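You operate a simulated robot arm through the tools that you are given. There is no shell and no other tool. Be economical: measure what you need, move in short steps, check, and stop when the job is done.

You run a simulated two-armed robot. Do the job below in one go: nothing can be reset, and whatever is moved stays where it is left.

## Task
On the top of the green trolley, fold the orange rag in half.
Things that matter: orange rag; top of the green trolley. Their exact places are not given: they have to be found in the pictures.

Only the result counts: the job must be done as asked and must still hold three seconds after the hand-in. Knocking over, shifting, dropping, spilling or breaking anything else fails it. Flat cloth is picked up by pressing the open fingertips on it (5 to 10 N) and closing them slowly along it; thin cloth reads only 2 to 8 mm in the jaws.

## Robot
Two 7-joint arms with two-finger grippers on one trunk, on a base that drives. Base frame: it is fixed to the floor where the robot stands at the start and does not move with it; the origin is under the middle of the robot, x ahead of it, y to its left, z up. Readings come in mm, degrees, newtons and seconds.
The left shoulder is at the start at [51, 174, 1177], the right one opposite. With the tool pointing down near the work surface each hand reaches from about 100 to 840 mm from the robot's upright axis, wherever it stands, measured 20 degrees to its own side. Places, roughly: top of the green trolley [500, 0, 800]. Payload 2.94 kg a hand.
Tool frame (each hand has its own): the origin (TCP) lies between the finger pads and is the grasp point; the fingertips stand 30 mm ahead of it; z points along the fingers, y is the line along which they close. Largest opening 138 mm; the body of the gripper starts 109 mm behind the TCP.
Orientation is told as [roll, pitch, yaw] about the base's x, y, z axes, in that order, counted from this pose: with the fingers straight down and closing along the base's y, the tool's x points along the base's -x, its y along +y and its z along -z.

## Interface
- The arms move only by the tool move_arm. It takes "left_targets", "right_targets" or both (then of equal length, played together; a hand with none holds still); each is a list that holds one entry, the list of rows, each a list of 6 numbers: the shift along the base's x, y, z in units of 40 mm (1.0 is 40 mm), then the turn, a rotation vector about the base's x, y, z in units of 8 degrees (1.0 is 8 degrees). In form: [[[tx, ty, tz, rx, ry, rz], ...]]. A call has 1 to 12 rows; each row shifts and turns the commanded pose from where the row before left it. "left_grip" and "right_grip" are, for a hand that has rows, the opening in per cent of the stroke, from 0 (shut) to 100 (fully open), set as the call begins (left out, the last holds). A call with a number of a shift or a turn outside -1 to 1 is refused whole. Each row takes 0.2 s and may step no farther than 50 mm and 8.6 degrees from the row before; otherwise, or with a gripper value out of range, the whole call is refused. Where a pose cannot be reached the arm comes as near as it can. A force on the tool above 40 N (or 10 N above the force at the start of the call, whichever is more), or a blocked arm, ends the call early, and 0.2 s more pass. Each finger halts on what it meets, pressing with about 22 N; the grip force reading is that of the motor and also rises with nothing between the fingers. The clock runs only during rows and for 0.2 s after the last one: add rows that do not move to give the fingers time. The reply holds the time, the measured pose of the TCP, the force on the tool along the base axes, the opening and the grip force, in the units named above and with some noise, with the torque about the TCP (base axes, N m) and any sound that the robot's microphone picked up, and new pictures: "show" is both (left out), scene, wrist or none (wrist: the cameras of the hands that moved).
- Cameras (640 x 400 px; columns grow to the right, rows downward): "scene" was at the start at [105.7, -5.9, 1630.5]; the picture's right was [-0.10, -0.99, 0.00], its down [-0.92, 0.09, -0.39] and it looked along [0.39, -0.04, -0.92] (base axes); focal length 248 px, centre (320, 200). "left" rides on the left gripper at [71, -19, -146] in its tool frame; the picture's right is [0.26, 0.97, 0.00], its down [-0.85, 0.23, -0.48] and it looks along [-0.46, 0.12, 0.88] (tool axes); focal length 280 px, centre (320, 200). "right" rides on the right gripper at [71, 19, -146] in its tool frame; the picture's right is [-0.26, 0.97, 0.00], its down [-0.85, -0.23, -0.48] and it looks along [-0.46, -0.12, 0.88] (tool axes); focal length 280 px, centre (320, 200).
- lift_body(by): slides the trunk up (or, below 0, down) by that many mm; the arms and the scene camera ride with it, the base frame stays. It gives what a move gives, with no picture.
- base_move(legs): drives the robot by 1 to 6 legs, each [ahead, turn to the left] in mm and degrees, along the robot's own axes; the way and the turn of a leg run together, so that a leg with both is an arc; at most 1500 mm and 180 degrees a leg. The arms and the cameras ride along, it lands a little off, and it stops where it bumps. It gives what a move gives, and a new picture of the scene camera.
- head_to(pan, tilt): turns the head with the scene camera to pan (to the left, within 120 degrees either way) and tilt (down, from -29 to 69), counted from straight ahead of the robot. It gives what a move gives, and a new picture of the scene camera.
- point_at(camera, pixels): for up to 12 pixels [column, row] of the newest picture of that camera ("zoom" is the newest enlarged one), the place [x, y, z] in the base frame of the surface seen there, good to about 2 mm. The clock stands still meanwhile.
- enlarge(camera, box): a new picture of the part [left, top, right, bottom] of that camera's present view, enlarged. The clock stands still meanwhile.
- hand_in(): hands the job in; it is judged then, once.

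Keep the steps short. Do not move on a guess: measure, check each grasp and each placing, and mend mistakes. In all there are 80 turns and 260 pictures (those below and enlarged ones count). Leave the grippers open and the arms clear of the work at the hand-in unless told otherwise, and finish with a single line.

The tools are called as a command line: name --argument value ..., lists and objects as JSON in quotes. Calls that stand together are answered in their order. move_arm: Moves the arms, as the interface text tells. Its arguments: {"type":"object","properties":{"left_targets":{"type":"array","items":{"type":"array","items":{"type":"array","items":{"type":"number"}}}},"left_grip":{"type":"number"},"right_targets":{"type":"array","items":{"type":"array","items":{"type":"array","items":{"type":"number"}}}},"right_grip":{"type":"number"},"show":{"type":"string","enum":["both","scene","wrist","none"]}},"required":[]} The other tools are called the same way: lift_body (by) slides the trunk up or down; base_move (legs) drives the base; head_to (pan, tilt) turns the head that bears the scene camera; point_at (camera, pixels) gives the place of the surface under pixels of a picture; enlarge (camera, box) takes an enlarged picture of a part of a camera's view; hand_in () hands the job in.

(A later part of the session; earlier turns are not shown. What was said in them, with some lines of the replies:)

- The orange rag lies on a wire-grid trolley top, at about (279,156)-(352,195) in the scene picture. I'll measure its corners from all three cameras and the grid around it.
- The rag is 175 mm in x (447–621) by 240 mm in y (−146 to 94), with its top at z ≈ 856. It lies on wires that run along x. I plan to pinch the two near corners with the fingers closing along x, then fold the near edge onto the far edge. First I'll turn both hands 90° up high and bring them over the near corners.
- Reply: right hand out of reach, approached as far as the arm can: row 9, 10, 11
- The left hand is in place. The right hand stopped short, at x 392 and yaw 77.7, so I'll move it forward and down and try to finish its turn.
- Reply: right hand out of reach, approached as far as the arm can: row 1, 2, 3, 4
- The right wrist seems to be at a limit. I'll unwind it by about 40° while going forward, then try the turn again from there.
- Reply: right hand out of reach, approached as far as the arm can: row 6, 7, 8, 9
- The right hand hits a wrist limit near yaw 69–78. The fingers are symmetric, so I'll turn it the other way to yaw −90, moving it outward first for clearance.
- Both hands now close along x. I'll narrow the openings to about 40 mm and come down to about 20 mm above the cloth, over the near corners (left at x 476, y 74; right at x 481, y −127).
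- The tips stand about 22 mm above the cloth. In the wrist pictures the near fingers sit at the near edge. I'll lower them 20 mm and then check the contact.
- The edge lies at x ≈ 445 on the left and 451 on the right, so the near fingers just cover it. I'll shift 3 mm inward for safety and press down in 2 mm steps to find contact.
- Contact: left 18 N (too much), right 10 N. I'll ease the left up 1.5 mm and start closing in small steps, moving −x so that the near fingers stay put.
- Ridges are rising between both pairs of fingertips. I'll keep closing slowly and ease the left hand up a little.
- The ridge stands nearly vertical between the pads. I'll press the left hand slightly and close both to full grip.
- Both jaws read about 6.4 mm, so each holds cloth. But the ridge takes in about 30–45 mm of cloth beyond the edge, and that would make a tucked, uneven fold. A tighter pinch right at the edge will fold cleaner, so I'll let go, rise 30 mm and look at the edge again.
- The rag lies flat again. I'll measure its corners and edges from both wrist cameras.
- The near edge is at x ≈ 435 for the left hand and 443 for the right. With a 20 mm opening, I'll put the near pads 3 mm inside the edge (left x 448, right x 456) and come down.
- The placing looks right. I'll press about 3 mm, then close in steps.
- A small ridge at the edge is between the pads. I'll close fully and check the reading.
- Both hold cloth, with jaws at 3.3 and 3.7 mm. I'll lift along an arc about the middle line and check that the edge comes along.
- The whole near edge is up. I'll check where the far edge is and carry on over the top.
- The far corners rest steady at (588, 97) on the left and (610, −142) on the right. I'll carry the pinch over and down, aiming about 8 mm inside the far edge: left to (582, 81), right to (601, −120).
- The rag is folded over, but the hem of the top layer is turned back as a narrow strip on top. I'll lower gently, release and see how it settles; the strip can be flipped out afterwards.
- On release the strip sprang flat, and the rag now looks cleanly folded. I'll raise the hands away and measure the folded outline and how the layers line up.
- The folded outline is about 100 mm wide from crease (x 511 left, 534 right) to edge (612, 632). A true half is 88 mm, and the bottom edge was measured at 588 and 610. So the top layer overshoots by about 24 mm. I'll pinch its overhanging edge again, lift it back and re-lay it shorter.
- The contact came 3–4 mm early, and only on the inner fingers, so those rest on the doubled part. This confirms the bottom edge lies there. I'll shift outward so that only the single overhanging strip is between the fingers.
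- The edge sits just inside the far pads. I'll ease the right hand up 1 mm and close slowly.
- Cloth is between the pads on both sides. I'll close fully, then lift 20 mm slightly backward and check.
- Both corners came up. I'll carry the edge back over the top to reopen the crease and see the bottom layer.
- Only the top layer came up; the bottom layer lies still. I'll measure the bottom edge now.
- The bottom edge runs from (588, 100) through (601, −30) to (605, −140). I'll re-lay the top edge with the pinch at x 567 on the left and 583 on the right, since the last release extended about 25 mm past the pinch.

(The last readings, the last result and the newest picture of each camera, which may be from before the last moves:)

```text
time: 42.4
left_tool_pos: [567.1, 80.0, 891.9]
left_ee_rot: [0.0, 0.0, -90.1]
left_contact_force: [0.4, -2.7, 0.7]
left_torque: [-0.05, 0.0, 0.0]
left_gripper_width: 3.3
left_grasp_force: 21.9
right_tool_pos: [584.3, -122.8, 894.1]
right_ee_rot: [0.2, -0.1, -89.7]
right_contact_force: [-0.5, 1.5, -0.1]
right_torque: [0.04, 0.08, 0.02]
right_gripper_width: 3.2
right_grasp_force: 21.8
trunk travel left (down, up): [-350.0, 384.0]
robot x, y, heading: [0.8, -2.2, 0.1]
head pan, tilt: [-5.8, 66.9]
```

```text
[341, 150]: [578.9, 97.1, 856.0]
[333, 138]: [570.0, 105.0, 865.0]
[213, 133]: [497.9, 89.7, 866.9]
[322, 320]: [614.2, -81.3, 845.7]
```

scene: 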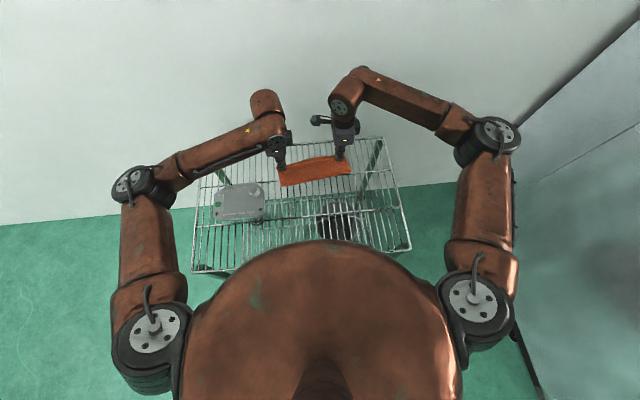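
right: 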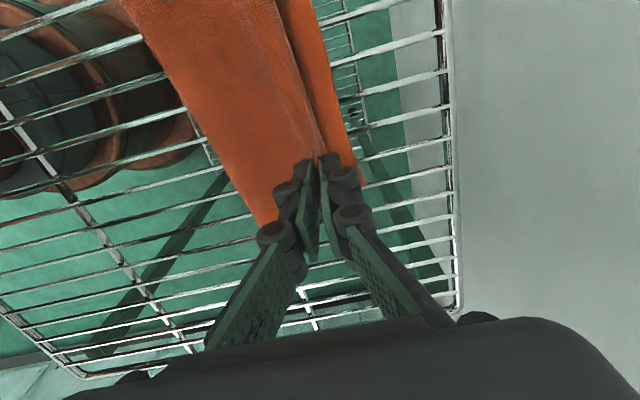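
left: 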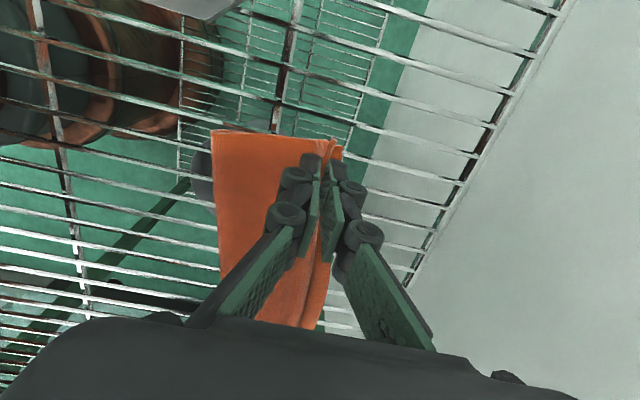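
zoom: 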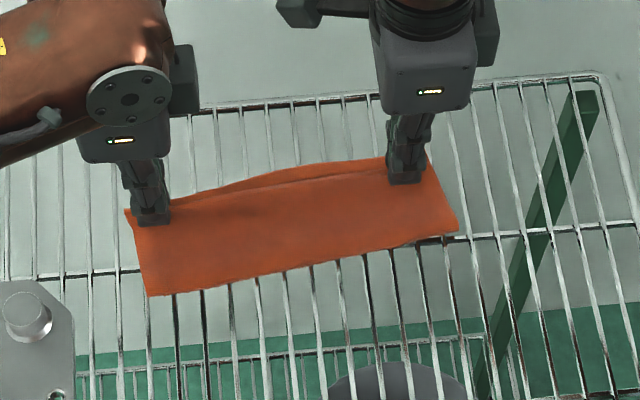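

The crease is now at x 496 on the left and 528 on the right, with the bottom edge at about 582 and 610, so it is nearly half and half. I'll lower the last few mm, release, and lift off.

move_arm --left_targets '[[[0, 0, -0.1, 0, 0, 0], [0, 0, 0, 0, 0, 0]]]' --right_targets '[[[0, 0, -0.15, 0, 0, 0], [0, 0, 0, 0, 0, 0]]]' --show "none"

move_arm --left_targets '[[[0, 0, 0, 0, 0, 0], [0, 0, 0, 0, 0, 0], [0, 0, 0.2, 0, 0, 0], [0, 0, 0.5, 0, 0, 0], [0, 0.3, 0.7, 0, 0, 0], [0, 0.6, 0.8, 0, 0, 0], [0, 0.8, 0.7, 0, 0, 0], [0, 0.8, 0.3, 0, 0, 0]]]' --right_targets '[[[0, 0, 0, 0, 0, 0], [0, 0, 0, 0, 0, 0], [0, 0, 0.2, 0, 0, 0], [0, 0, 0.5, 0, 0, 0], [0, -0.3, 0.7, 0, 0, 0], [0, -0.6, 0.8, 0, 0, 0], [0, -0.8, 0.7, 0, 0, 0], [0, -0.8, 0.3, 0, 0, 0]]]' --left_grip 18 --right_grip 18

enlarge --camera "scene" --box '[265, 135, 365, 195]'

enlarge --camera "left" --box '[200, 120, 400, 330]'

```text
time: 43.0
left_tool_pos: [567.4, 79.9, 888.9]
left_ee_rot: [0.0, 0.0, -90.0]
left_contact_force: [0.2, -1.6, 0.5]
left_torque: [-0.08, -0.02, 0.01]
left_gripper_width: 3.4
left_grasp_force: 21.7
right_tool_pos: [583.4, -122.9, 888.7]
right_ee_rot: [0.2, -0.1, -89.8]
right_contact_force: [0.3, 2.0, 0.5]
right_torque: [0.11, 0.05, 0.01]
right_gripper_width: 3.4
right_grasp_force: 21.4
trunk travel left (down, up): [-350.0, 384.0]
robot x, y, heading: [0.3, -1.1, 0.1]
head pan, tilt: [-5.8, 66.9]
```

```text
time: 44.8
left_tool_pos: [568.1, 176.0, 1017.2]
left_ee_rot: [0.1, 0.0, -90.1]
left_contact_force: [-0.2, -0.3, 0.6]
left_torque: [-0.02, -0.02, 0.02]
left_gripper_width: 24.7
left_grasp_force: 0.1
right_tool_pos: [582.8, -223.4, 1015.6]
right_ee_rot: [0.2, 0.0, -89.8]
right_contact_force: [0.1, 0.0, 0.2]
right_torque: [-0.03, 0.0, -0.01]
right_gripper_width: 25.0
right_grasp_force: 0.1
trunk travel left (down, up): [-350.0, 384.0]
robot x, y, heading: [-2.2, 0.6, 0.1]
head pan, tilt: [-5.8, 66.9]
```

scene: 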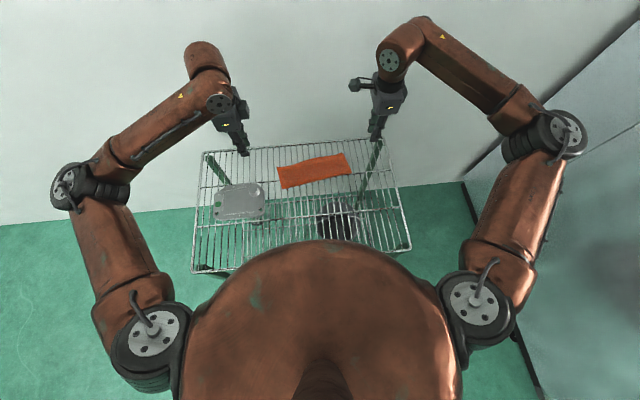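
right: 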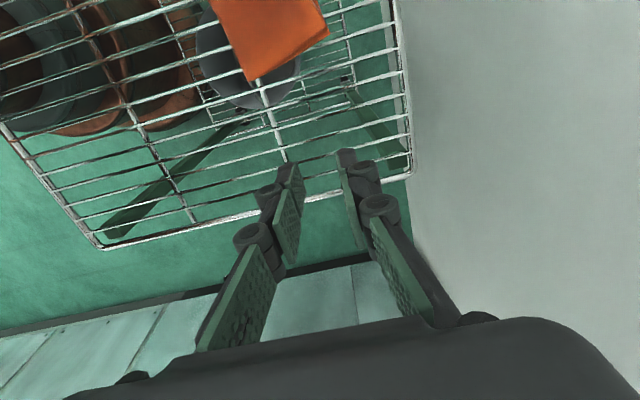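
left: 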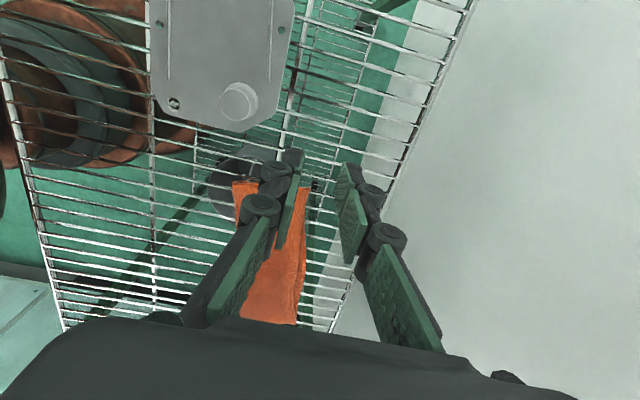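

```text
6.40 times, centred on (315, 165) of scene
```

zoom: 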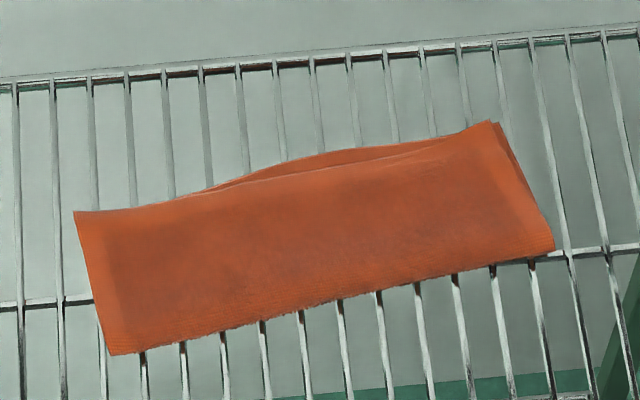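

```text
1.90 times, centred on (300, 225) of left
```

zoom: 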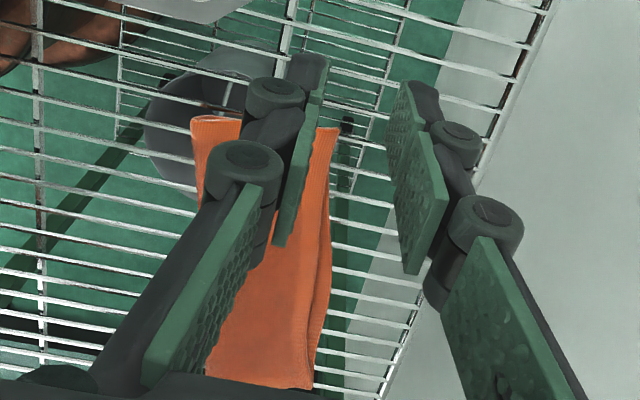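

The layers now nearly coincide; a thin strip of the bottom layer shows only in the middle. I'll measure to confirm.

enlarge --camera "scene" --box '[265, 135, 365, 195]'

point_at --camera "zoom" --pixels '[[78, 214], [489, 125], [550, 246], [111, 350], [340, 154], [340, 170], [250, 180], [420, 148], [500, 128], [320, 240]]'

```text
6.40 times, centred on (315, 165) of scene
```

zoom: 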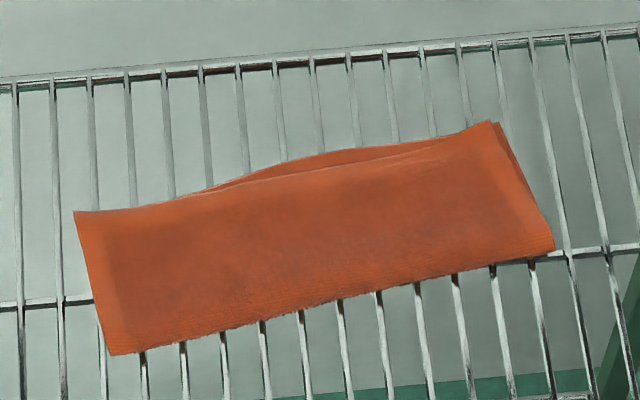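

```text
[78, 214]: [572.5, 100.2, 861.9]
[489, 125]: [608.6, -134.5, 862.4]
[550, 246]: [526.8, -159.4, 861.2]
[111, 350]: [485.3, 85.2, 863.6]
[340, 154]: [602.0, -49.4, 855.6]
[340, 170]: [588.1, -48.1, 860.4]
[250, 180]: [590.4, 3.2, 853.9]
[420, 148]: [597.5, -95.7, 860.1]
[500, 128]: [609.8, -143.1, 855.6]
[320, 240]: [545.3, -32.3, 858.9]
```

The folded rag is 88 mm wide on the left and 86 mm on the right, against a half of 88 mm. The corners match to within a few mm. I'll raise the hands a little more, open them fully and check once.

move_arm --left_targets '[[[0, 0.3, 0.5, 0, 0, 0], [0, 0.3, 0.5, 0, 0, 0], [0, 0, 0, 0, 0, 0], [0, 0, 0, 0, 0, 0], [0, 0, 0, 0, 0, 0], [0, 0, 0, 0, 0, 0], [0, 0, 0, 0, 0, 0]]]' --right_targets '[[[0, -0.3, 0.5, 0, 0, 0], [0, -0.3, 0.5, 0, 0, 0], [0, 0, 0, 0, 0, 0], [0, 0, 0, 0, 0, 0], [0, 0, 0, 0, 0, 0], [0, 0, 0, 0, 0, 0], [0, 0, 0, 0, 0, 0]]]' --left_grip 100 --right_grip 100 --show "scene"

```text
time: 46.4
left_tool_pos: [567.6, 201.3, 1059.5]
left_ee_rot: [-0.1, 0.0, -90.1]
left_contact_force: [-0.1, -0.8, 0.0]
left_torque: [-0.01, 0.01, -0.01]
left_gripper_width: 138.0
left_grasp_force: 0.0
right_tool_pos: [583.6, -247.4, 1055.0]
right_ee_rot: [0.1, -0.1, -89.8]
right_contact_force: [-0.5, -0.2, -0.4]
right_torque: [-0.01, 0.03, 0.03]
right_gripper_width: 137.9
right_grasp_force: 0.1
trunk travel left (down, up): [-350.0, 384.0]
robot x, y, heading: [0.6, 1.3, 0.0]
head pan, tilt: [-5.8, 66.9]
```

scene: 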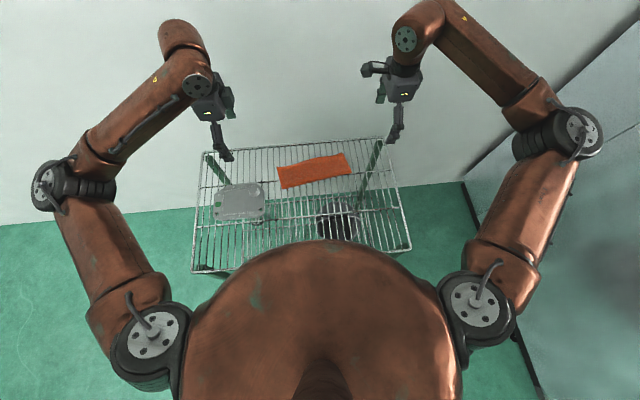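

The rag is folded and still, nothing else has moved, and the hands are open and clear. I'm handing in.

hand_in

```text
The job is handed in.
```

The orange rag is folded in half on top of the green trolley, with its corners matching to within a few mm and a strip of the bottom layer up to about 14 mm wide showing mid-edge.
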